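You operate a simulated robot arm through the tools that you are given. There is no shell and no other tool. Be economical: measure what you need, move in short steps, check, and stop when the job is done.

You are at the controls of a simulated robot arm. One attempt, no reset.

TASK
Put a scoop of plaster and the blue-handled jug's water in the grey bucket.
Fine: use the green scoop; shut the bin after; scoop and jug go back. Set down upright: green scoop, blue-handled jug.

The check looks at the end state, three seconds after you hand in, the way a careful person would. Anything else that was tipped, shoved, dropped, spilled or broken makes it a failure.

THE ROBOT
A 6-joint arm with a two-finger parallel gripper, fixed in place. Base frame: the origin is at the foot of the arm, x ahead of it, y to its left, z up; the work surface is at about z = 0.74. Readings come in m, rad, newtons and seconds.
With the tool pointing down near the work surface it reaches from about 0.26 to 0.68 m from the base axis. Its first joint turns from -1.152 to 1.152 rad. Payload 2.9 kg.
The tool frame sits at the grasp point between the pads (the TCP): z along the fingers, y along the line on which they close. The tips reach 0.03 m beyond it. The gripper opens to 0.11 m. The fingers are 0.02 m wide and 0.01 m thick; the gripper's body (0.048 by 0.112 m) begins 0.055 m behind the TCP.
Orientation is that of the tool frame in the base frame, as a unit quaternion [w, x, y, z]. With the fingers straight down and closing along the base's y, the tool's x points along the base's -x, its y along +y and its z along -z.

THE INTERFACE
- The arm moves only by the tool send_rows. Its argument "increments" is a list of rows, each a list of 7 numbers: the turn, a rotation vector about the tool's x, y, z in rad, then the shift along the tool's x, y, z in m, then the finger opening in m, from 0 to 0.11. In form: [[rx, ry, rz, tx, ty, tz, gripper], ...]. A call has 1 to 12 rows; each row is the pose to reach, as a shift and turn from the pose commanded when the call began, along the tool's axes at that moment. Rows are played at 5 a second. More than 0.05 m and 0.15 rad between two rows, or a gripper value outside its range, and nothing of the call is played. Where a pose cannot be reached the arm comes as near as it can. A force on the tool above 70 N (or 10 N above the force at the start of the call, whichever is more), or a blocked arm, ends the call early, and 0.2 s more pass. The fingers move at their own pace (about 0.108 m/s each) and stop on an object; they squeeze with about 41 N. The grip force told is the motor's: it shows also when the fingers shut on nothing. Time passes only in rows, and 0.2 s behind the last, so rows that repeat a pose let the fingers close. The reply holds the time, the measured pose of the TCP, the force on the tool along the base axes, the opening and the grip force, in the units named above and with some noise, with the torque about the TCP (base axes, N m) and any sound that the robot's microphone picked up, and new pictures: "pictures" is both (left out), scene, wrist or none.
- Cameras (640 x 400 px; columns grow to the right, rows downward): "scene" is fixed at [0.0608, 0.4179, 1.3933]; the picture's right is [-0.89, -0.46, 0.00], its down [-0.22, 0.42, -0.88] and it looks along [0.40, -0.78, -0.48] (base axes); focal length 244 px, centre (320, 200). "wrist" rides on the gripper at [0.072, 0.017, -0.103] in the tool frame; the picture's right is [-0.23, 0.97, 0.00], its down [-0.76, -0.18, -0.62] and it looks along [-0.61, -0.14, 0.78] (tool axes); focal length 222 px, centre (320, 200). There is no depth. A picture from a camera that has moved, and an enlarged one, comes with that camera's place and axes in the base frame and with its lens.
- close_up(camera, box): a new picture of the part [left, top, right, bottom] of that camera's present view, enlarged. It takes no simulated time.
- finish_job(): hands the job in; it is judged then, once.

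Work in short steps. Places have to be worked out from the pictures, the camera data and where the tool is seen: move nearer, look again, correct. Check each grasp and each placing, and mend what went wrong. You have 120 turns and 200 pictures in all, those below and enlarged ones among them. Open the gripper and draw the arm clear of the work before you hand the job in, unless the task says otherwise; then end with one line.

The tools are called after "Call:" as name(argument=value, ...) on one line, values as JSON. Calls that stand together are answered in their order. send_rows: Moves the arm, as the interface text tells. Its arguments: {"type":"object","properties":{"increments":{"type":"array","items":{"type":"array","items":{"type":"number"}}},"pictures":{"type":"string","enum":["both","scene","wrist","none"]}},"required":["increments"]} The other tools are called the same way: close_up (camera, box) takes an enlarged picture of a part of a camera's view; finish_job () hands the job in.

At the start:

```text
time: 0.0
ee_pos: [0.2921, -0.2536, 1.2433]
tool_rot: [0.0, 0.001, 1.0, 0.001]
contact_force: [0.2, -0.7, 0.4]
moment: [0.01, 0.0, 0.0]
finger_gap: 0.11
grasp_force: 0.1
```

scene: 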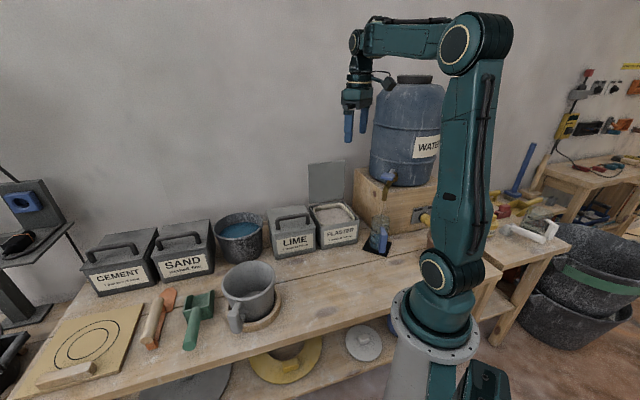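
wrist: 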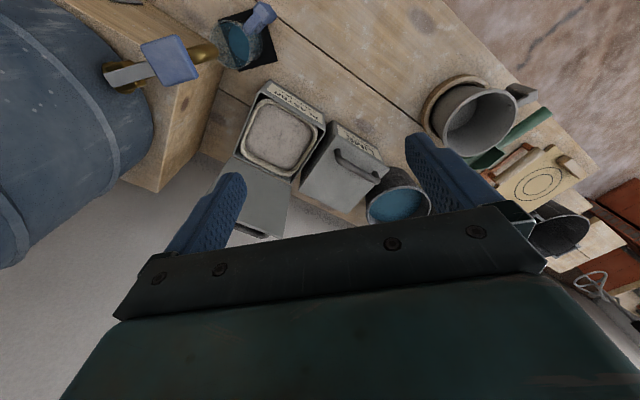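

I'll first look closely at the workbench: the containers, scoop, jug and bucket.

Call:
close_up(camera="scene", box=[220, 140, 420, 265])

Call:
close_up(camera="scene", box=[80, 220, 320, 370])

Call:
close_up(camera="wrist", box=[200, 0, 440, 150])

Call:
close_up(camera="wrist", box=[400, 60, 640, 260])

```text
3.20 times, centred on (320, 202) of scene
camera zoom: at [0.0608, 0.4179, 1.3933], right [-0.89, -0.46, 0.0], down [-0.22, 0.42, -0.88], along [0.4, -0.78, -0.48], focal length 780 px, centre (320, 192)
```

zoom: 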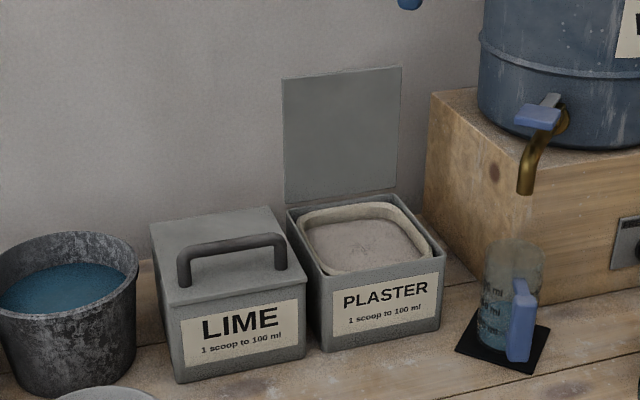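

```text
2.67 times, centred on (200, 295) of scene
camera zoom: at [0.0608, 0.4179, 1.3933], right [-0.89, -0.46, 0.0], down [-0.22, 0.42, -0.88], along [0.4, -0.78, -0.48], focal length 650 px, centre (640, -53)
```

zoom: 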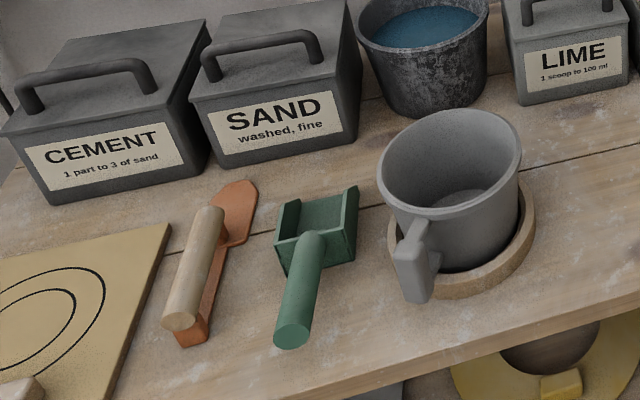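

```text
2.67 times, centred on (320, 75) of wrist
camera zoom: at [0.2199, -0.2378, 1.3478], right [0.23, 0.97, 0.0], down [0.76, -0.18, 0.62], along [0.61, -0.14, -0.78], focal length 592 px, centre (320, 533)
```

zoom: 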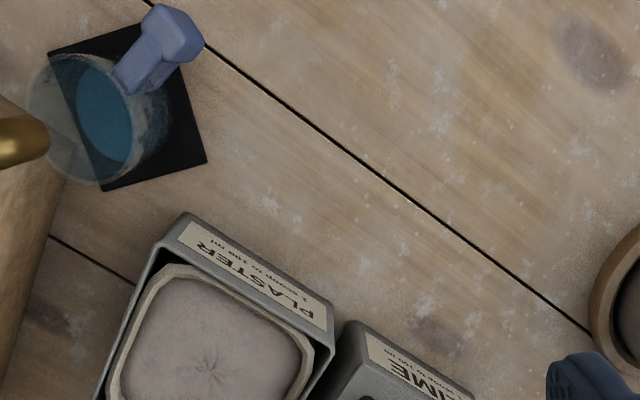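

```text
2.00 times, centred on (520, 160) of wrist
camera zoom: at [0.2199, -0.2378, 1.3478], right [0.23, 0.97, 0.0], down [0.76, -0.18, 0.62], along [0.61, -0.14, -0.78], focal length 444 px, centre (-80, 280)
```

zoom: 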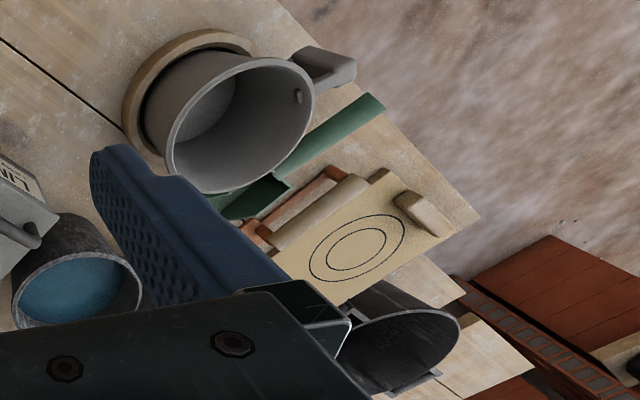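

The light-grey handled mug on the wooden ring at about (0.46, 0.08) should be the target bucket. The jug is at about (0.214, -0.40) with its handle facing the base. I'll bring the wrist camera nearer to the jug and the bin.

Call:
send_rows(increments=[[0, 0, 0.14, 0.02, 0.005, 0.027, 0.11], [0, 0, 0.28, 0.04, 0.01, 0.054, 0.11], [0, 0, 0.42, 0.06, 0.015, 0.081, 0.11], [0, 0, 0.56, 0.08, 0.02, 0.108, 0.11], [0, 0, 0.7, 0.1, 0.025, 0.135, 0.11], [0, 0, 0.84, 0.12, 0.03, 0.162, 0.11], [0, 0, 0.98, 0.14, 0.034, 0.18, 0.11]], pictures="both")

```text
time: 1.6
ee_pos: [0.1539, -0.2204, 1.0645]
tool_rot: [0.0, 0.472, 0.881, 0.0]
contact_force: [0.0, -0.2, 0.2]
moment: [0.02, -0.03, 0.01]
finger_gap: 0.1099
grasp_force: 0.0
camera wrist: at [0.1263, -0.151, 1.1667], right [0.94, 0.35, 0.0], down [0.27, -0.73, 0.62], along [0.22, -0.58, -0.78], focal length 222 px, centre (320, 200)
```

scene: 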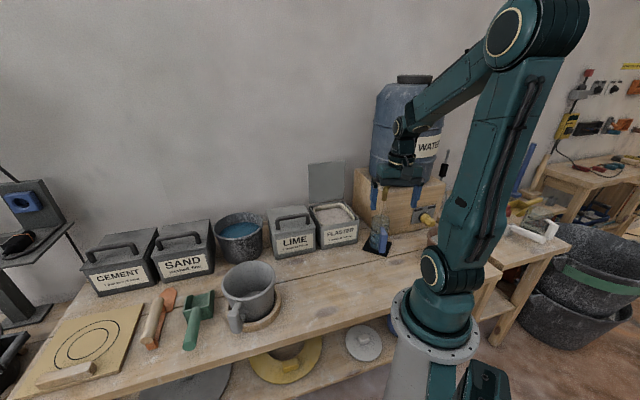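
wrist: 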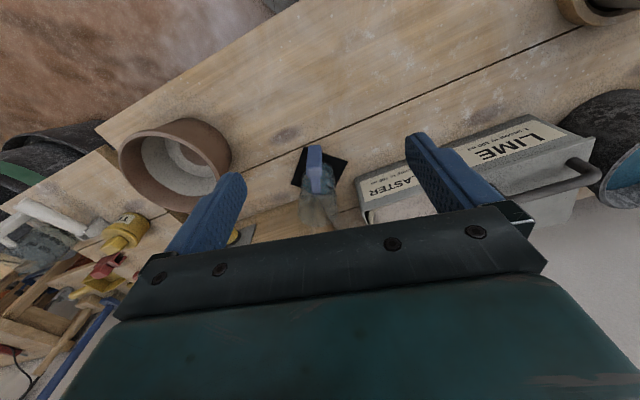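

Close up on the jug and its surroundings from here.

Call:
close_up(camera="wrist", box=[230, 110, 410, 240])

Call:
close_up(camera="scene", box=[340, 170, 450, 270])

```text
3.08 times, centred on (320, 175) of wrist
camera zoom: at [0.1263, -0.151, 1.1667], right [0.94, 0.35, 0.0], down [0.27, -0.73, 0.62], along [0.22, -0.58, -0.78], focal length 684 px, centre (320, 277)
```

zoom: 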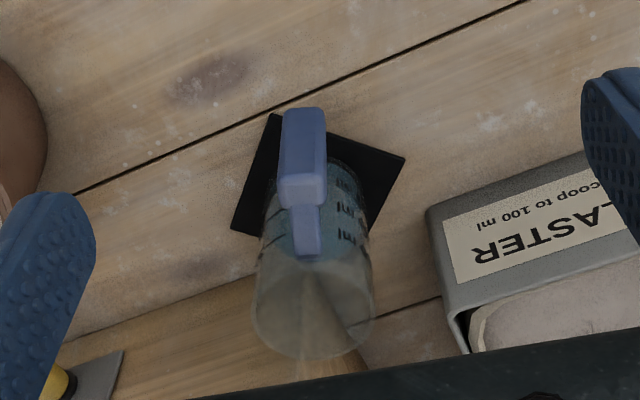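

```text
4.00 times, centred on (395, 220) of scene
camera zoom: at [0.0608, 0.4179, 1.3933], right [-0.89, -0.46, 0.0], down [-0.22, 0.42, -0.88], along [0.4, -0.78, -0.48], focal length 975 px, centre (20, 120)
```

zoom: 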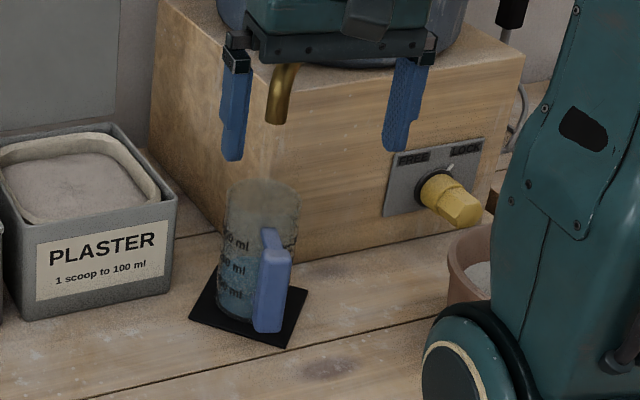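

The jug rim is near z 0.875, diameter about 0.073, and the handle bar is about 0.06 from the axis towards the base. Next I'll look at the scoop and mug from nearer.

Call:
send_rows(increments=[[0, 0, -0.147, 0.0175, 0.0418, 0.0015, 0.11], [0, 0, -0.294, 0.035, 0.0836, 0.003, 0.11], [0, 0, -0.441, 0.0525, 0.1254, 0.0045, 0.11], [0, 0, -0.588, 0.07, 0.1672, 0.006, 0.11], [0, 0, -0.735, 0.0875, 0.209, 0.0075, 0.11], [0, 0, -0.882, 0.105, 0.2508, 0.009, 0.11], [0, 0, -1.029, 0.1225, 0.2926, 0.0105, 0.11], [0, 0, -1.176, 0.14, 0.3344, 0.012, 0.11], [0, 0, -1.32, 0.158, 0.376, 0.0135, 0.11]], pictures="wrist")

Call:
close_up(camera="wrist", box=[160, 0, 480, 200])

Call:
close_up(camera="scene", box=[140, 270, 290, 360])

```text
time: 3.6
ee_pos: [0.3764, 0.1204, 1.0509]
tool_rot: [-0.001, -0.17, 0.985, 0.0]
contact_force: [0.4, -0.8, 0.4]
moment: [-0.02, 0.05, 0.0]
finger_gap: 0.1099
grasp_force: 0.0
camera wrist: at [0.3024, 0.1126, 1.154], right [-0.11, 0.99, 0.0], down [0.78, 0.09, 0.62], along [0.62, 0.07, -0.78], focal length 222 px, centre (320, 200)
```

wrist: 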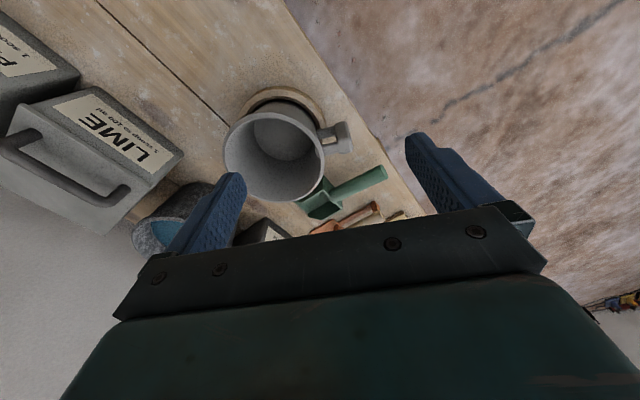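

```text
2.00 times, centred on (320, 100) of wrist
camera zoom: at [0.3024, 0.1126, 1.154], right [-0.11, 0.99, 0.0], down [0.78, 0.09, 0.62], along [0.62, 0.07, -0.78], focal length 444 px, centre (320, 400)
```

zoom: 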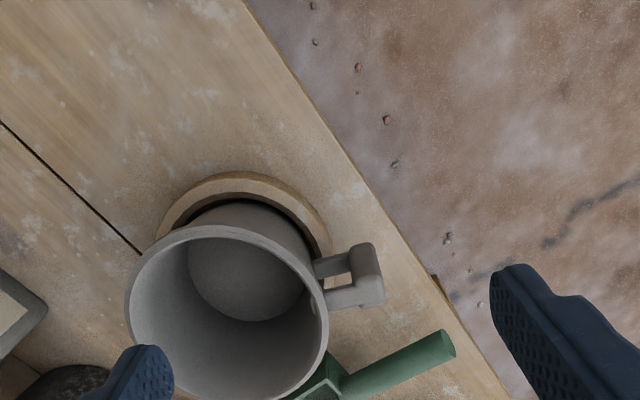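

```text
4.27 times, centred on (215, 315) of scene
camera zoom: at [0.0608, 0.4179, 1.3933], right [-0.89, -0.46, 0.0], down [-0.22, 0.42, -0.88], along [0.4, -0.78, -0.48], focal length 1040 px, centre (768, -291)
```

zoom: 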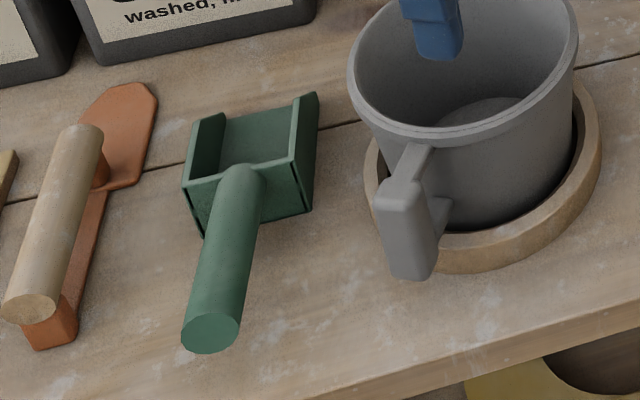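

The mug axis is about (0.46, 0.067). The scoop handle is raised (centre z about 0.785) and points along (0.7, -0.7). I'll yaw to line up with it and move above the handle end.

Call:
send_rows(increments=[[0, 0, 0.141, -0.0194, 0.0126, 0.0125, 0.11], [0, 0, 0.282, -0.0388, 0.0253, 0.025, 0.11], [0, 0, 0.423, -0.058, 0.0379, 0.0375, 0.11], [0, 0, 0.564, -0.0775, 0.0505, 0.05, 0.11], [0, 0, 0.705, -0.0969, 0.0631, 0.0625, 0.11], [0, 0, 0.846, -0.116, 0.0758, 0.075, 0.11], [0, 0, 0.987, -0.136, 0.0884, 0.0875, 0.11], [0, 0, 1.127, -0.155, 0.101, 0.1, 0.11]], pictures="none")

Call:
send_rows(increments=[[0, -0.14, 0, 0, 0, 0.014, 0.09], [0, -0.28, 0, 0, 0, 0.028, 0.08], [0, -0.42, 0, 0, 0, 0.042, 0.07], [0, -0.56, 0, 0, 0, 0.056, 0.06], [0, -0.698, 0, 0, 0, 0.07, 0.06]], pictures="both")

```text
time: 5.4
ee_pos: [0.489, 0.2674, 0.9505]
tool_rot: [0.0, 0.385, 0.923, 0.0]
contact_force: [-0.2, -0.5, -1.4]
moment: [0.02, 0.0, -0.01]
finger_gap: 0.11
grasp_force: 0.2
```

```text
time: 6.6
ee_pos: [0.4892, 0.2665, 0.8824]
tool_rot: [0.316, 0.36, 0.868, -0.131]
contact_force: [-0.1, 0.5, 0.2]
moment: [0.01, 0.04, 0.0]
finger_gap: 0.0598
grasp_force: 0.0
camera wrist: at [0.4153, 0.3652, 0.9135], right [0.81, 0.56, 0.15], down [0.0, -0.25, 0.97], along [0.58, -0.79, -0.21], focal length 222 px, centre (320, 200)
```

scene: 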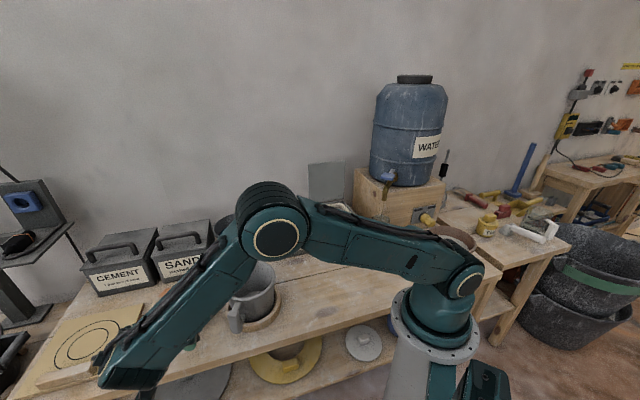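
wrist: 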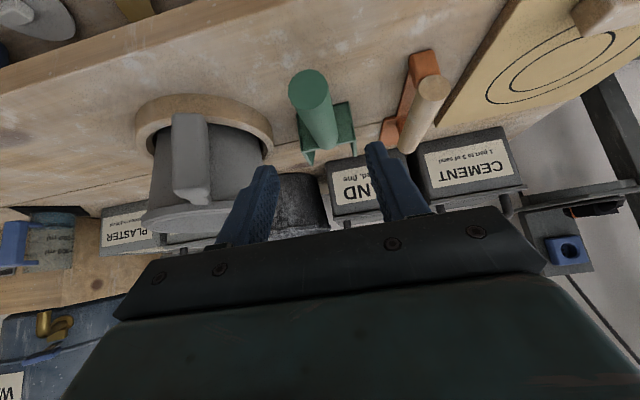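

The handle end shows at (0.506, 0.251), as computed. I advance along the tool axis to straddle the handle.

Call:
send_rows(increments=[[0, 0, 0, 0.001, 0, 0.03, 0.06], [0, 0, 0, 0.002, 0, 0.06, 0.06], [0, 0, 0, 0.003, 0, 0.09, 0.06], [0, 0, 0, 0.004, 0, 0.11, 0.06]], pictures="wrist")

Call:
close_up(camera="wrist", box=[200, 40, 440, 240])

```text
time: 7.6
ee_pos: [0.5386, 0.2191, 0.793]
tool_rot: [0.316, 0.36, 0.868, -0.13]
contact_force: [0.1, 0.3, 0.1]
moment: [0.01, 0.0, -0.01]
finger_gap: 0.0599
grasp_force: 0.1
camera wrist: at [0.4644, 0.3176, 0.8265], right [0.81, 0.56, 0.15], down [0.0, -0.26, 0.97], along [0.58, -0.79, -0.21], focal length 222 px, centre (320, 200)
```

wrist: 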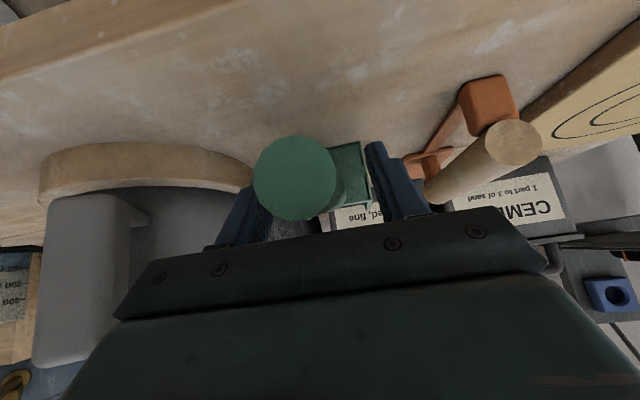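

```text
2.00 times, centred on (320, 140) of wrist
camera zoom: at [0.4644, 0.3176, 0.8265], right [0.81, 0.56, 0.15], down [0.0, -0.26, 0.97], along [0.58, -0.79, -0.21], focal length 444 px, centre (320, 320)
```

zoom: 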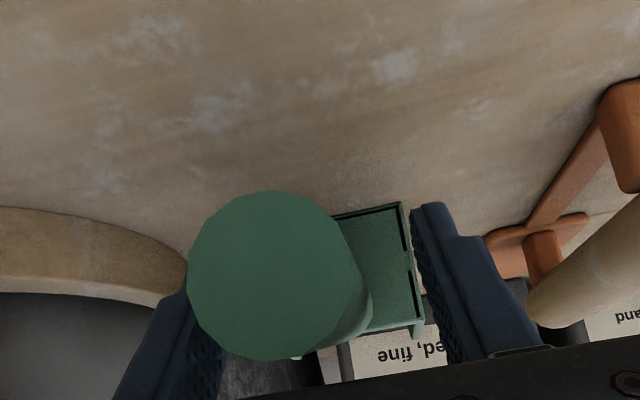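

The handle is centred between the fingers. Advance the last 12 mm and close.

Call:
send_rows(increments=[[0, 0, 0, 0, -0.002, 0.012, 0.06], [0, 0, 0, 0, -0.002, 0.012, 0.03], [0, 0, 0, 0, -0.002, 0.012, 0.02], [0, 0, 0, 0, -0.002, 0.012, 0.02]], pictures="wrist")

```text
time: 8.6
ee_pos: [0.5419, 0.2129, 0.7851]
tool_rot: [0.316, 0.361, 0.868, -0.132]
contact_force: [-0.3, -0.2, 1.1]
moment: [0.07, 0.01, 0.02]
finger_gap: 0.0296
grasp_force: 41.1
camera wrist: at [0.4671, 0.3104, 0.8175], right [0.81, 0.56, 0.15], down [0.0, -0.26, 0.97], along [0.58, -0.79, -0.21], focal length 222 px, centre (320, 200)
```

wrist: 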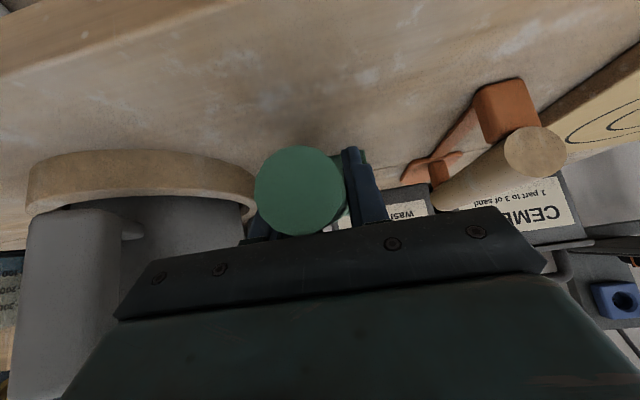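

Gripped (0.0296 m, 41 N). I lift straight up 0.24 m and check the hold.

Call:
send_rows(increments=[[0, 0, 0, -0.0128, 0, -0.0153, 0.02], [0, 0, 0, -0.0386, 0, -0.046, 0.02], [0, 0, 0, -0.0643, 0, -0.0766, 0.02], [0, 0, 0, -0.09, 0, -0.1072, 0.02], [0, 0, 0, -0.1157, 0, -0.138, 0.02], [0, 0, 0, -0.1414, 0, -0.1685, 0.02], [0, 0, 0, -0.154, 0, -0.184, 0.02]], pictures="both")

```text
time: 10.2
ee_pos: [0.5427, 0.2116, 1.0267]
tool_rot: [0.316, 0.36, 0.868, -0.13]
contact_force: [0.3, 0.3, -0.5]
moment: [0.07, 0.07, 0.01]
finger_gap: 0.0296
grasp_force: 40.9
camera wrist: at [0.4674, 0.3106, 1.0579], right [0.81, 0.56, 0.15], down [0.0, -0.26, 0.97], along [0.58, -0.79, -0.21], focal length 222 px, centre (320, 200)
```

scene: 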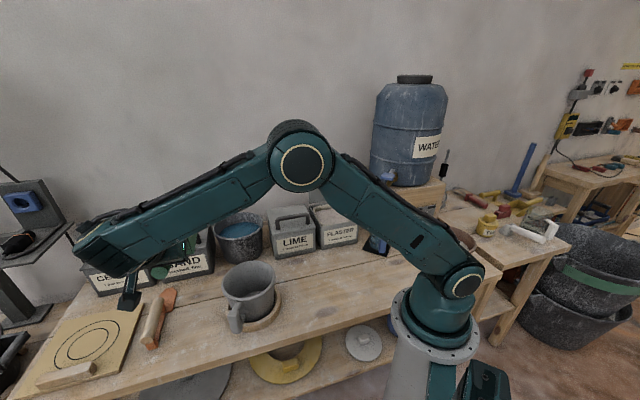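
wrist: 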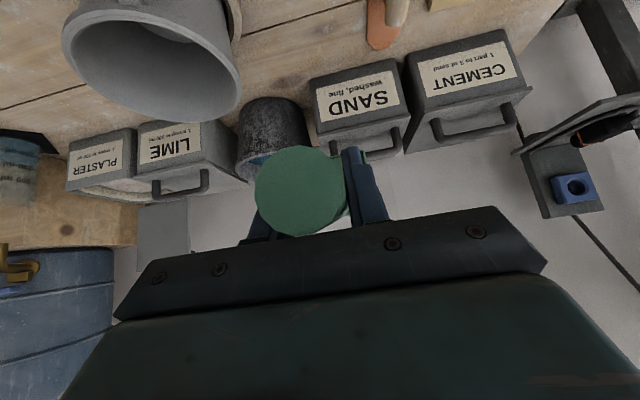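

The scoop is held steady and its orientation already faces the plaster bin. I translate over to just in front of the bin at the same height.

Call:
send_rows(increments=[[0, 0, 0, -0.0119, -0.0431, 0.01, 0.02], [0, 0, 0, -0.0237, -0.0862, 0.0199, 0.02], [0, 0, 0, -0.0356, -0.1292, 0.0299, 0.02], [0, 0, 0, -0.0475, -0.1723, 0.0398, 0.02], [0, 0, 0, -0.0594, -0.2154, 0.0498, 0.02], [0, 0, 0, -0.0712, -0.2585, 0.0597, 0.02], [0, 0, 0, -0.0831, -0.3016, 0.0697, 0.02], [0, 0, 0, -0.095, -0.3447, 0.0797, 0.02], [0, 0, 0, -0.1069, -0.3877, 0.0896, 0.02], [0, 0, 0, -0.1187, -0.4308, 0.0996, 0.02], [0, 0, 0, -0.1306, -0.4739, 0.1095, 0.02], [0, 0, 0, -0.1425, -0.517, 0.1195, 0.02]], pictures="both")

Call:
close_up(camera="scene", box=[220, 100, 420, 265])

```text
time: 12.8
ee_pos: [0.3051, -0.2848, 1.0255]
tool_rot: [0.316, 0.36, 0.868, -0.131]
contact_force: [-0.3, -0.3, -1.9]
moment: [0.05, 0.08, -0.01]
finger_gap: 0.0298
grasp_force: 41.3
camera wrist: at [0.2317, -0.1866, 1.058], right [0.81, 0.57, 0.15], down [0.0, -0.26, 0.97], along [0.58, -0.78, -0.21], focal length 222 px, centre (320, 200)
```

scene: 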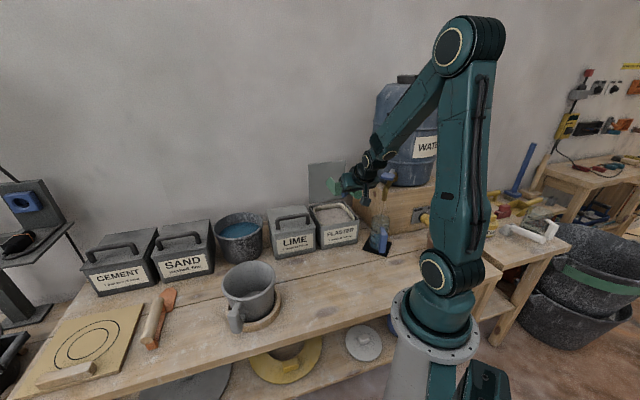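
wrist: 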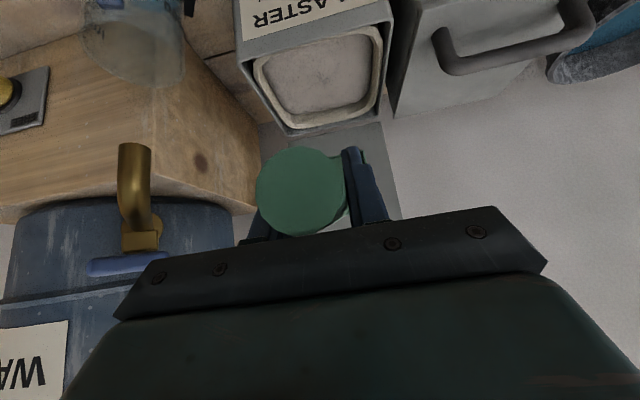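

```text
2.42 times, centred on (320, 182) of scene
camera zoom: at [0.0608, 0.4179, 1.3933], right [-0.89, -0.46, 0.0], down [-0.22, 0.42, -0.88], along [0.4, -0.78, -0.48], focal length 591 px, centre (320, 242)
```

zoom: 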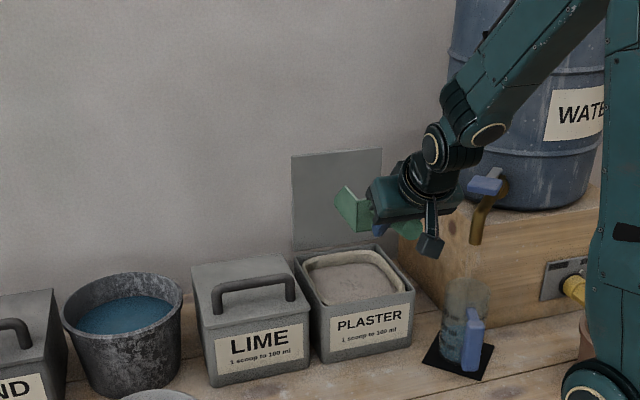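

The bin spans roughly s = 0.47–0.66 along (0.7, -0.7), with its centre at lateral offset about 0.023, and the lid stands vertical behind. I pitch the scoop 60° blade-down over the front half of the bin, still above it.

Call:
send_rows(increments=[[0, 0.131, 0, -0.0059, 0.001, 0.0091, 0.02], [0, 0.262, 0, -0.0118, 0.002, 0.0182, 0.02], [0, 0.393, 0, -0.0177, 0.003, 0.0273, 0.02], [0, 0.524, 0, -0.0236, 0.004, 0.0365, 0.02], [0, 0.654, 0, -0.0295, 0.005, 0.0456, 0.02], [0, 0.785, 0, -0.0354, 0.006, 0.0547, 0.02], [0, 0.916, 0, -0.0413, 0.008, 0.0638, 0.02], [0, 1.047, 0, -0.0472, 0.009, 0.0729, 0.02]], pictures="both")

Call:
close_up(camera="scene", box=[260, 130, 420, 260])

```text
time: 14.6
ee_pos: [0.3711, -0.3367, 0.9999]
tool_rot: [-0.161, 0.378, 0.909, 0.067]
contact_force: [0.4, 0.2, -1.1]
moment: [0.02, 0.05, 0.06]
finger_gap: 0.0295
grasp_force: 41.2
camera wrist: at [0.3594, -0.3035, 1.1212], right [0.84, 0.54, -0.08], down [0.53, -0.78, 0.32], along [0.11, -0.31, -0.94], focal length 222 px, centre (320, 200)
```

scene: 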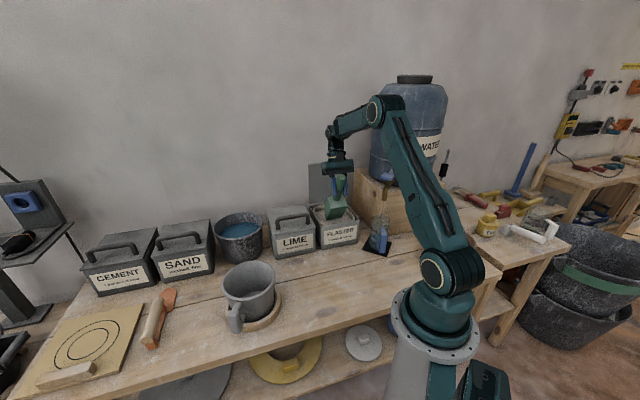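
wrist: 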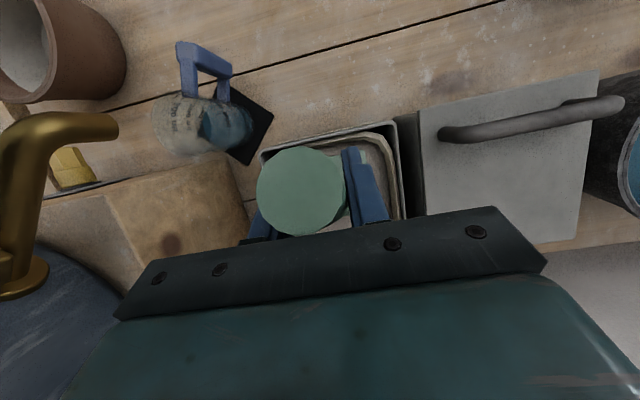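

```text
3.08 times, centred on (340, 195) of scene
camera zoom: at [0.0608, 0.4179, 1.3933], right [-0.89, -0.46, 0.0], down [-0.22, 0.42, -0.88], along [0.4, -0.78, -0.48], focal length 750 px, centre (258, 215)
```

zoom: 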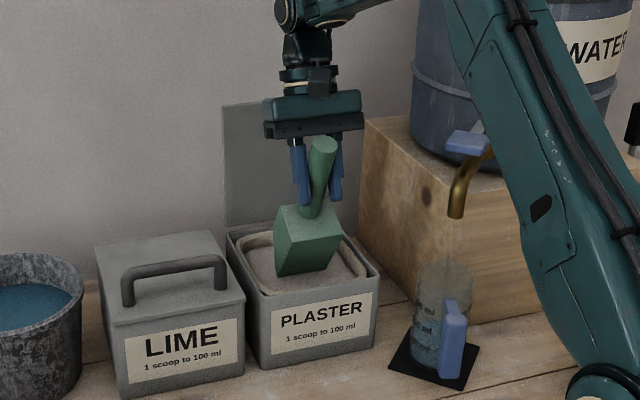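

The bin centre line agrees (w about 0.021) and the scoop tip hangs over the front half of the plaster. I plunge it about 6 cm and watch the force.

Call:
send_rows(increments=[[0, 0, 0, -0.0201, -0.002, 0.0406, 0.02], [0, 0, 0, -0.0333, -0.002, 0.0624, 0.02], [0, 0, 0, -0.0496, -0.002, 0.0778, 0.02]], pictures="both")

Call:
close_up(camera="scene", box=[260, 130, 420, 260])

```text
time: 15.5
ee_pos: [0.3843, -0.3525, 0.9221]
tool_rot: [-0.158, 0.378, 0.91, 0.066]
contact_force: [-0.5, -1.2, 6.6]
moment: [-0.08, -0.23, 0.07]
finger_gap: 0.0295
grasp_force: 40.9
stopped in row 3: the force on the tool passed its limit at 79 N (the readings are from after the stop); the commanded pose is now the measured one
camera wrist: at [0.3725, -0.3169, 1.0429], right [0.84, 0.54, -0.08], down [0.53, -0.78, 0.33], along [0.12, -0.32, -0.94], focal length 222 px, centre (320, 200)
```

scene: 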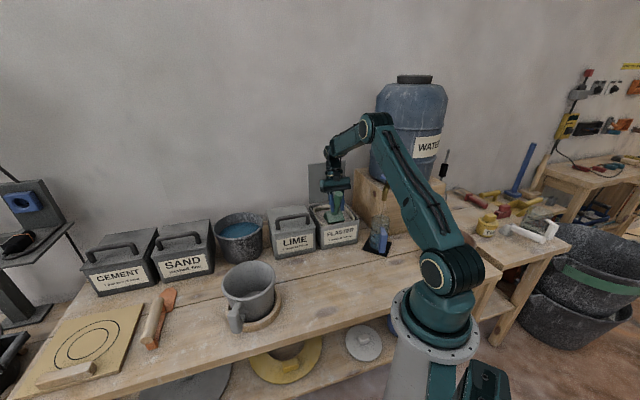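
wrist: 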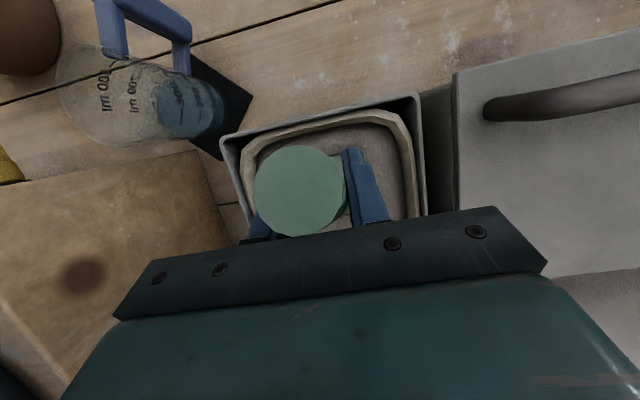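

```text
3.08 times, centred on (340, 195) of scene
camera zoom: at [0.0607, 0.418, 1.3933], right [-0.89, -0.46, 0.0], down [-0.22, 0.42, -0.88], along [0.4, -0.78, -0.48], focal length 750 px, centre (258, 215)
```

zoom: 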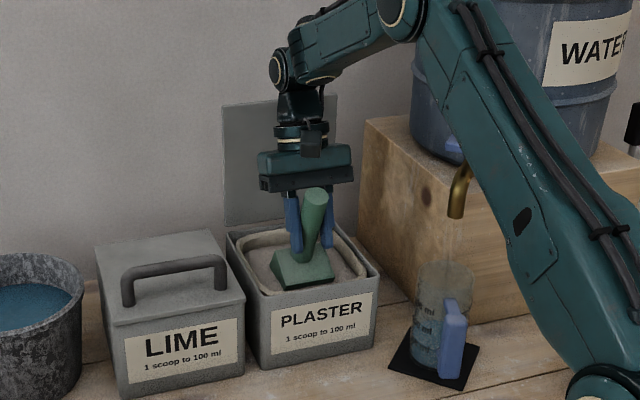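

It hit something firm at tip z about 0.80, so the tip is roughly 4–5 cm into the plaster. Now I sweep forward while levelling the scoop, keeping the tip above that, and lift.

Call:
send_rows(increments=[[0, -0.14, 0, 0.0001, 0, -0.0032, 0.02], [0, -0.28, 0, -0.0048, 0, 0.0014, 0.02], [0, -0.419, 0, -0.0097, 0, 0.0092, 0.02], [0, -0.559, 0, -0.0141, 0, 0.0183, 0.02], [0, -0.698, 0, -0.0147, 0, 0.0287, 0.02], [0, -0.838, 0, -0.0071, 0, 0.0369, 0.02], [0, -0.977, 0, 0.0023, 0, 0.0349, 0.02], [0, -1.117, 0, 0.0092, 0, 0.0215, 0.02], [0, -1.15, 0, 0.0218, 0, -0.0133, 0.02], [0, -1.15, 0, 0.0355, 0, -0.0509, 0.02]], pictures="both")

Call:
close_up(camera="scene", box=[260, 130, 420, 260])

```text
time: 17.7
ee_pos: [0.3729, -0.3412, 0.9825]
tool_rot: [0.364, 0.353, 0.849, -0.151]
contact_force: [-4.8, 4.0, -0.8]
moment: [0.4, 0.44, -0.02]
finger_gap: 0.0295
grasp_force: 40.8
camera wrist: at [0.2963, -0.2415, 1.0], right [0.8, 0.58, 0.16], down [-0.07, -0.18, 0.98], along [0.6, -0.8, -0.1], focal length 222 px, centre (320, 200)
```

scene: 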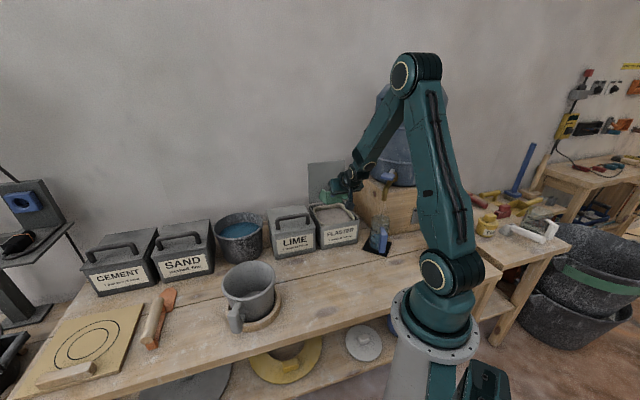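
wrist: 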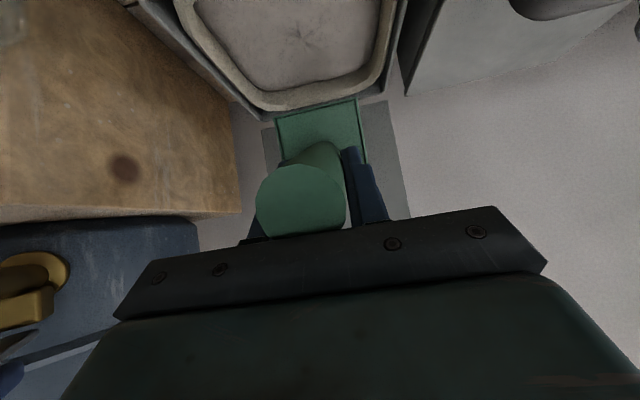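

```text
3.08 times, centred on (340, 195) of scene
camera zoom: at [0.0607, 0.418, 1.3933], right [-0.89, -0.46, 0.0], down [-0.22, 0.42, -0.88], along [0.4, -0.78, -0.48], focal length 750 px, centre (258, 215)
```

zoom: 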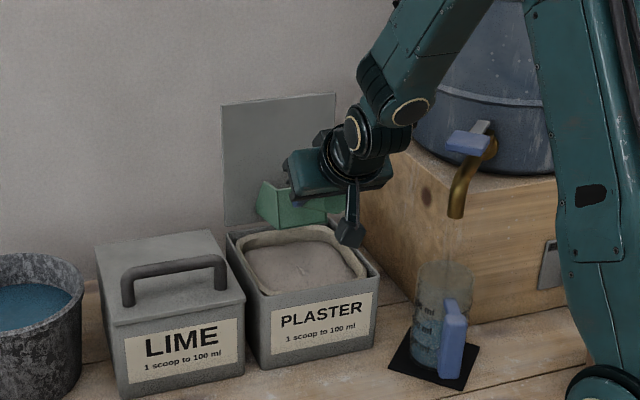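

The scoop came out level but the reading shows about 6 N horizontally, so it may be touching the lid. I retreat towards the base and up, then inspect the contents.

Call:
send_rows(increments=[[0, 0, 0, 0.0043, 0, -0.019, 0.02], [0, 0, 0, 0.0087, 0, -0.038, 0.02], [0, 0, 0, 0.0131, 0, -0.0568, 0.02]], pictures="none")

Call:
close_up(camera="scene", box=[300, 140, 400, 220])

Call:
close_up(camera="wrist", box=[220, 40, 420, 240])

```text
time: 18.5
ee_pos: [0.3373, -0.3034, 1.0099]
tool_rot: [0.361, 0.353, 0.85, -0.151]
contact_force: [-0.2, -0.5, -2.3]
moment: [0.06, 0.07, 0.0]
finger_gap: 0.0295
grasp_force: 41.0
```

```text
5.00 times, centred on (350, 180) of scene
camera zoom: at [0.0608, 0.4179, 1.3933], right [-0.89, -0.46, 0.0], down [-0.22, 0.42, -0.88], along [0.4, -0.78, -0.48], focal length 1219 px, centre (170, 300)
```

zoom: 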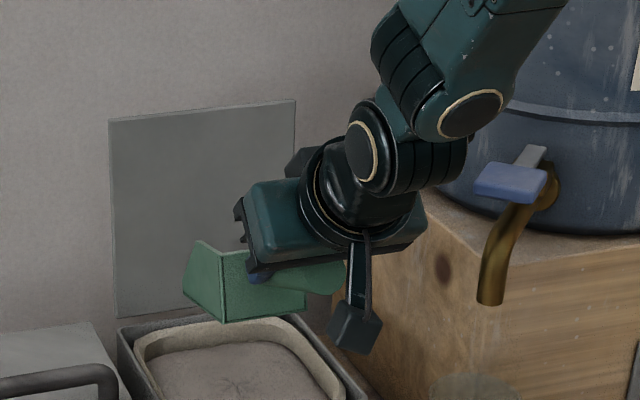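

```text
2.00 times, centred on (320, 140) of wrist
camera zoom: at [0.261, -0.2036, 1.0296], right [0.8, 0.58, 0.16], down [-0.07, -0.18, 0.98], along [0.6, -0.8, -0.1], focal length 444 px, centre (320, 320)
```

zoom: 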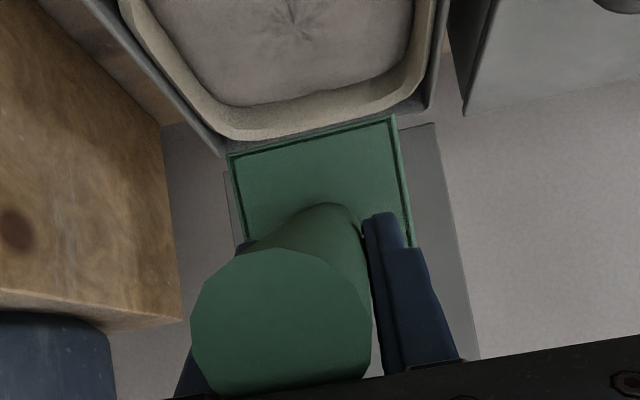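

I can't see inside the cup from here. I carry it level towards the mug, where the fixed camera sees it from above.

Call:
send_rows(increments=[[0, 0, 0, 0.0124, 0.0349, -0.0229, 0.02], [0, 0, 0, 0.0248, 0.0698, -0.0458, 0.02], [0, 0, 0, 0.0372, 0.1047, -0.0687, 0.02], [0, 0, 0, 0.0496, 0.1396, -0.0916, 0.02], [0, 0, 0, 0.062, 0.1745, -0.1145, 0.02], [0, 0, 0, 0.0744, 0.2094, -0.1374, 0.02], [0, 0, 0, 0.0868, 0.2443, -0.1603, 0.02], [0, 0, 0, 0.0992, 0.2792, -0.1832, 0.02], [0, 0, 0, 0.1116, 0.3141, -0.2061, 0.02], [0, 0, 0, 0.124, 0.349, -0.229, 0.02]], pictures="both")

Call:
close_up(camera="scene", box=[180, 170, 340, 350])

```text
time: 20.7
ee_pos: [0.4069, 0.1186, 1.0804]
tool_rot: [0.361, 0.353, 0.85, -0.15]
contact_force: [-0.4, 0.8, -0.9]
moment: [0.07, 0.06, -0.02]
finger_gap: 0.0296
grasp_force: 41.1
camera wrist: at [0.3302, 0.2183, 1.0998], right [0.8, 0.58, 0.16], down [-0.07, -0.18, 0.98], along [0.59, -0.8, -0.11], focal length 222 px, centre (320, 200)
```

scene: 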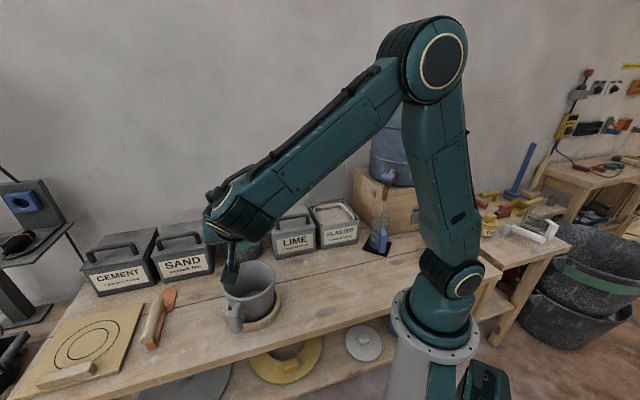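
wrist: 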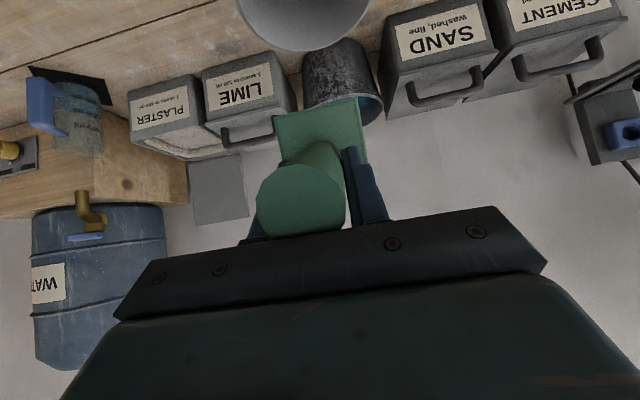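

```text
2.22 times, centred on (260, 260) of scene
camera zoom: at [0.0608, 0.4179, 1.3933], right [-0.89, -0.46, 0.0], down [-0.22, 0.42, -0.88], along [0.4, -0.78, -0.48], focal length 542 px, centre (453, 67)
```

zoom: 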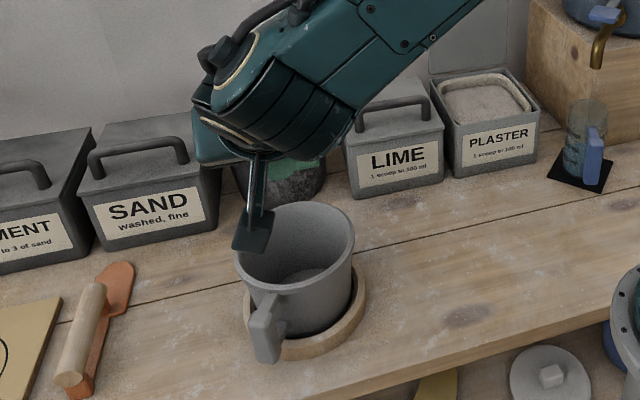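

The arm hides the cup, so I go straight on. The scoop mouth is over the mug, and I pitch it to about 80° while keeping the mouth on the mug axis (s = 0.278).

Call:
send_rows(increments=[[0, 0.137, 0, 0.0115, 0.001, 0.0111, 0.02], [0, 0.274, 0, 0.023, 0.001, 0.0222, 0.02], [0, 0.411, 0, 0.0345, 0.001, 0.0334, 0.02], [0, 0.548, 0, 0.046, 0.001, 0.0445, 0.02], [0, 0.685, 0, 0.0575, 0.001, 0.0556, 0.02], [0, 0.822, 0, 0.0575, 0.001, 0.0556, 0.02], [0, 0.959, 0, 0.0485, 0.001, 0.0649, 0.02], [0, 1.096, 0, 0.038, 0.001, 0.0757, 0.02], [0, 1.233, 0, 0.0269, 0.001, 0.0872, 0.02], [0, 1.37, 0, 0.0158, 0.001, 0.0987, 0.02], [0, 1.5, 0, 0.0061, 0.001, 0.1088, 0.02], [0, 1.5, 0, 0.0061, 0.001, 0.1088, 0.02]], pictures="both")

Call:
close_up(camera="scene", box=[180, 170, 340, 350])

```text
time: 23.3
ee_pos: [0.4405, 0.0703, 0.9849]
tool_rot: [-0.313, 0.361, 0.869, 0.131]
contact_force: [-0.4, -0.1, -0.9]
moment: [-0.09, -0.06, -0.01]
finger_gap: 0.0296
grasp_force: 41.0
out of reach, approached as far as the arm can: row 11, 12
camera wrist: at [0.4598, 0.0753, 1.1111], right [0.81, 0.56, -0.14], down [0.57, -0.82, -0.01], along [-0.12, -0.08, -0.99], focal length 222 px, centre (320, 200)
```

scene: 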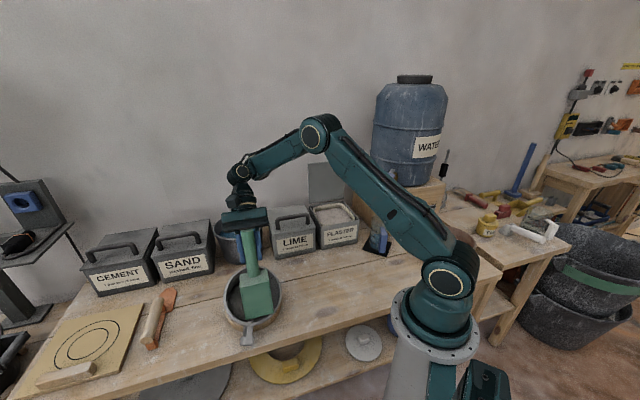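
wrist: 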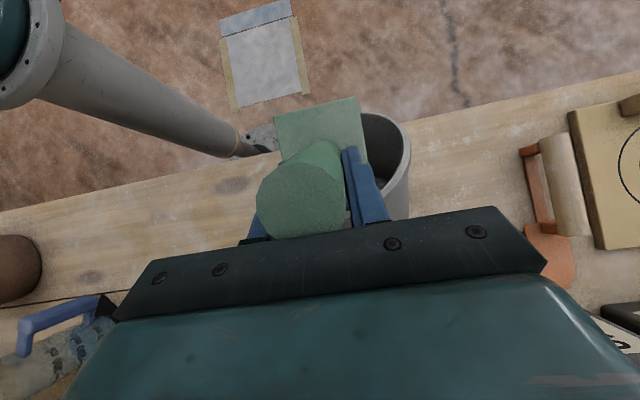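

```text
2.22 times, centred on (260, 260) of scene
camera zoom: at [0.0609, 0.4179, 1.3933], right [-0.89, -0.46, 0.0], down [-0.22, 0.42, -0.88], along [0.4, -0.78, -0.48], focal length 542 px, centre (453, 67)
```

zoom: 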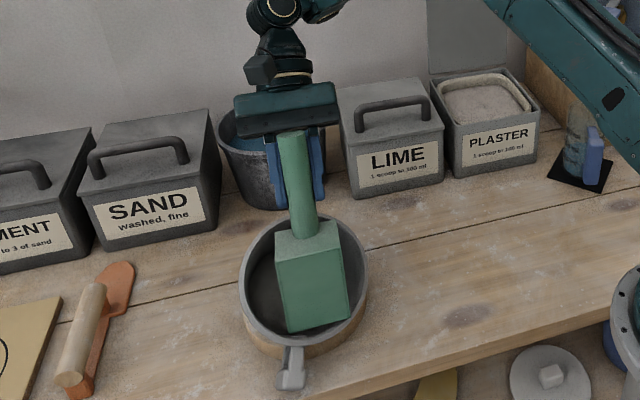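

The mug looks tilted or shifted compared with before. I look closely before moving.

Call:
close_up(camera="scene", box=[210, 240, 310, 350])

Call:
close_up(camera="wrist", box=[220, 60, 460, 240])

```text
3.64 times, centred on (260, 295) of scene
camera zoom: at [0.0609, 0.4179, 1.3933], right [-0.89, -0.46, 0.0], down [-0.22, 0.42, -0.88], along [0.4, -0.78, -0.48], focal length 886 px, centre (538, -146)
```

zoom: 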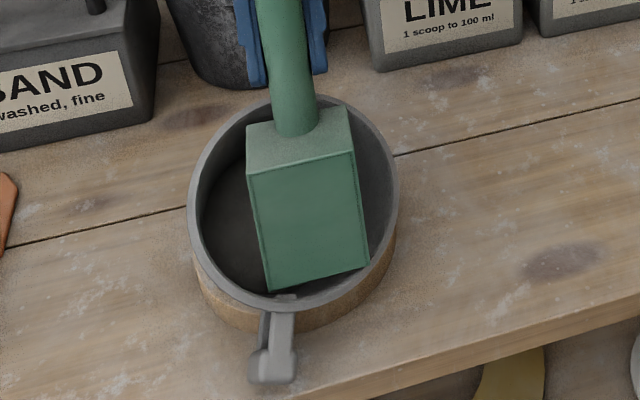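

```text
2.22 times, centred on (340, 150) of wrist
camera zoom: at [0.4598, 0.0753, 1.1111], right [0.81, 0.56, -0.14], down [0.57, -0.82, -0.01], along [-0.12, -0.08, -0.99], focal length 494 px, centre (276, 311)
```

zoom: 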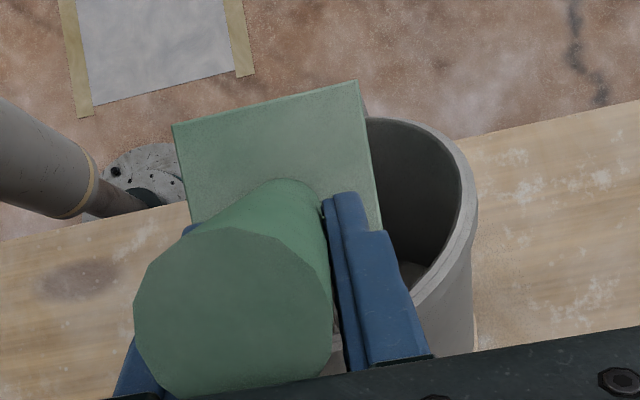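

The mug has been tipped towards the base by the scoop tip, so the scoop is longer than I modelled (tip about 0.15 from the TCP). I slowly un-pitch and raise so that the mug settles back upright.

Call:
send_rows(increments=[[0, -0.05, 0, 0.0026, 0, -0.0031, 0.02], [0, -0.1, 0, 0.0051, 0, -0.0061, 0.02], [0, -0.15, 0, 0.0077, 0, -0.0092, 0.02], [0, -0.2, 0, 0.0103, 0, -0.0123, 0.02], [0, -0.25, 0, 0.0154, 0, -0.0184, 0.02], [0, -0.3, 0, 0.0206, 0, -0.0245, 0.02]], pictures="both")

Call:
close_up(camera="scene", box=[210, 240, 310, 350])

```text
time: 24.7
ee_pos: [0.4418, 0.0711, 1.0177]
tool_rot: [-0.181, 0.375, 0.906, 0.075]
contact_force: [0.3, -1.0, -1.5]
moment: [-0.01, 0.0, -0.04]
finger_gap: 0.0297
grasp_force: 41.0
camera wrist: at [0.434, 0.1028, 1.1407], right [0.84, 0.54, -0.09], down [0.54, -0.79, 0.28], along [0.08, -0.28, -0.96], focal length 222 px, centre (320, 200)
```

scene: 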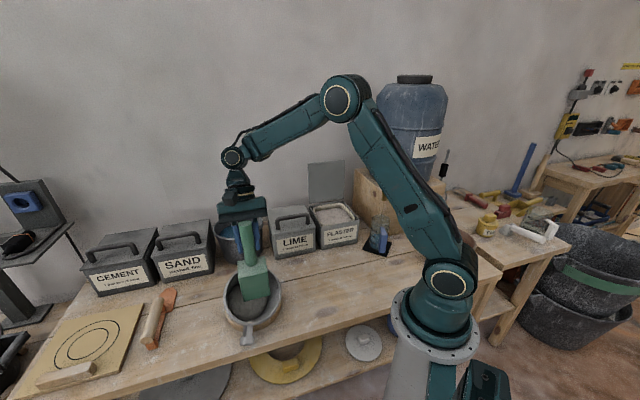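
wrist: 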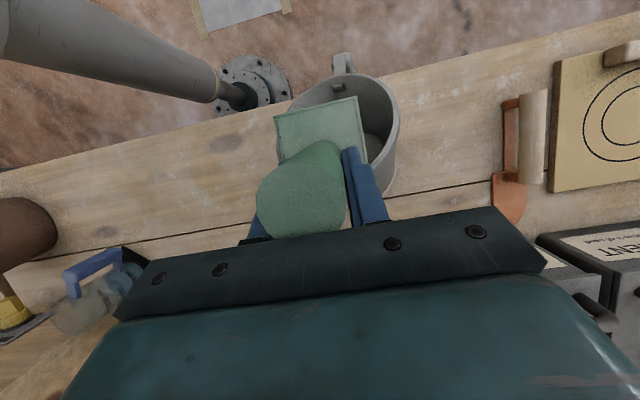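

```text
3.64 times, centred on (260, 295) of scene
camera zoom: at [0.0608, 0.4179, 1.3933], right [-0.89, -0.46, 0.0], down [-0.22, 0.42, -0.88], along [0.4, -0.78, -0.48], focal length 886 px, centre (538, -146)
```

zoom: 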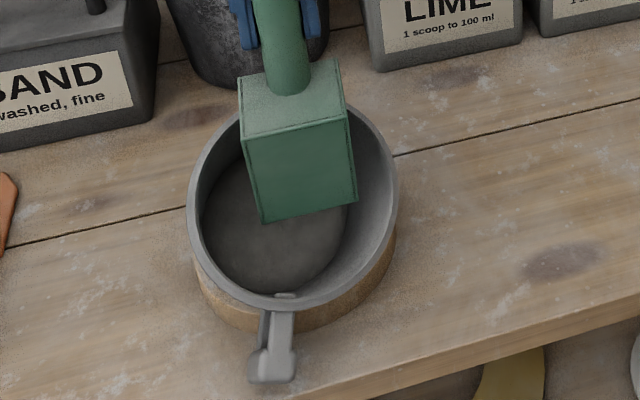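

The scoop is free, but the mug still looks leaned. I raise clear to inspect it.

Call:
send_rows(increments=[[0, 0, 0, 0.0156, 0, -0.0368, 0.02], [0, 0, 0, 0.0312, 0, -0.0736, 0.02], [0, 0, 0, 0.043, 0, -0.1012, 0.02]], pictures="wrist")

Call:
close_up(camera="scene", box=[200, 230, 320, 350])

Call:
close_up(camera="wrist", box=[220, 20, 460, 200])

```text
time: 25.5
ee_pos: [0.4286, 0.0752, 1.1096]
tool_rot: [-0.18, 0.376, 0.906, 0.076]
contact_force: [-0.8, 0.4, -1.3]
moment: [-0.05, -0.03, 0.03]
finger_gap: 0.0296
grasp_force: 41.1
out of reach, approached as far as the arm can: row 3
camera wrist: at [0.4195, 0.1053, 1.2325], right [0.84, 0.54, -0.09], down [0.54, -0.79, 0.28], along [0.09, -0.28, -0.95], focal length 222 px, centre (320, 200)
```

wrist: 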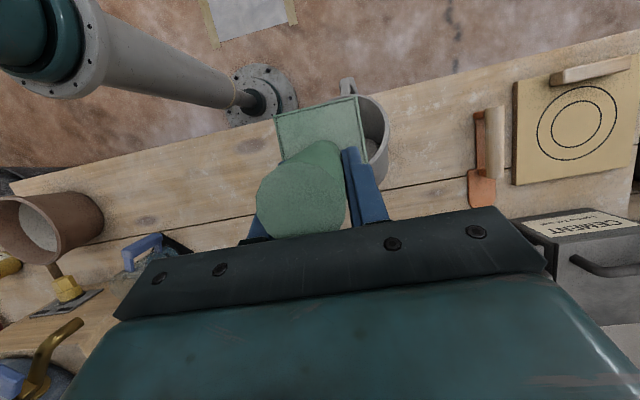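

```text
3.33 times, centred on (260, 290) of scene
camera zoom: at [0.0608, 0.4179, 1.3933], right [-0.89, -0.46, 0.0], down [-0.22, 0.42, -0.88], along [0.4, -0.78, -0.48], focal length 812 px, centre (520, -100)
```

zoom: 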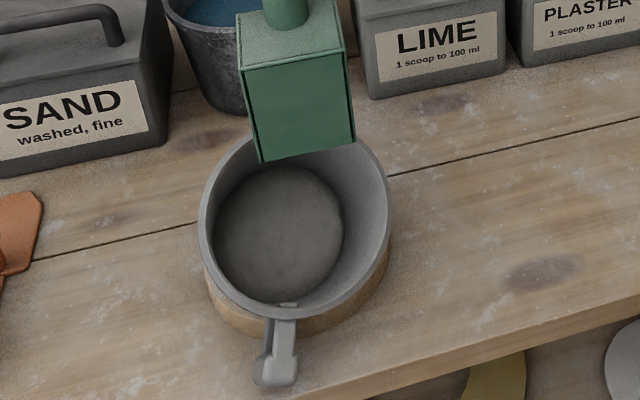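

```text
2.22 times, centred on (340, 110) of wrist
camera zoom: at [0.4195, 0.1053, 1.2325], right [0.84, 0.54, -0.09], down [0.54, -0.79, 0.28], along [0.09, -0.28, -0.95], focal length 494 px, centre (276, 400)
```

zoom: 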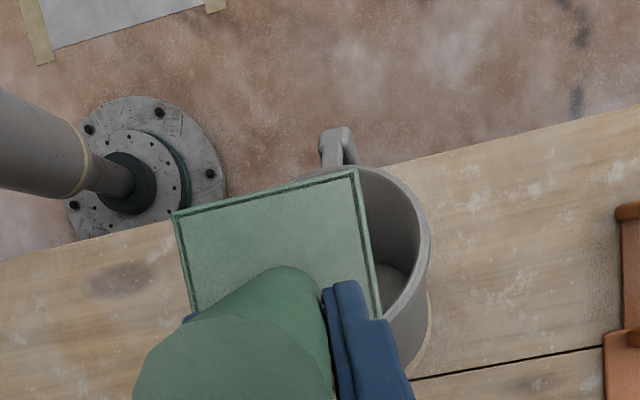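

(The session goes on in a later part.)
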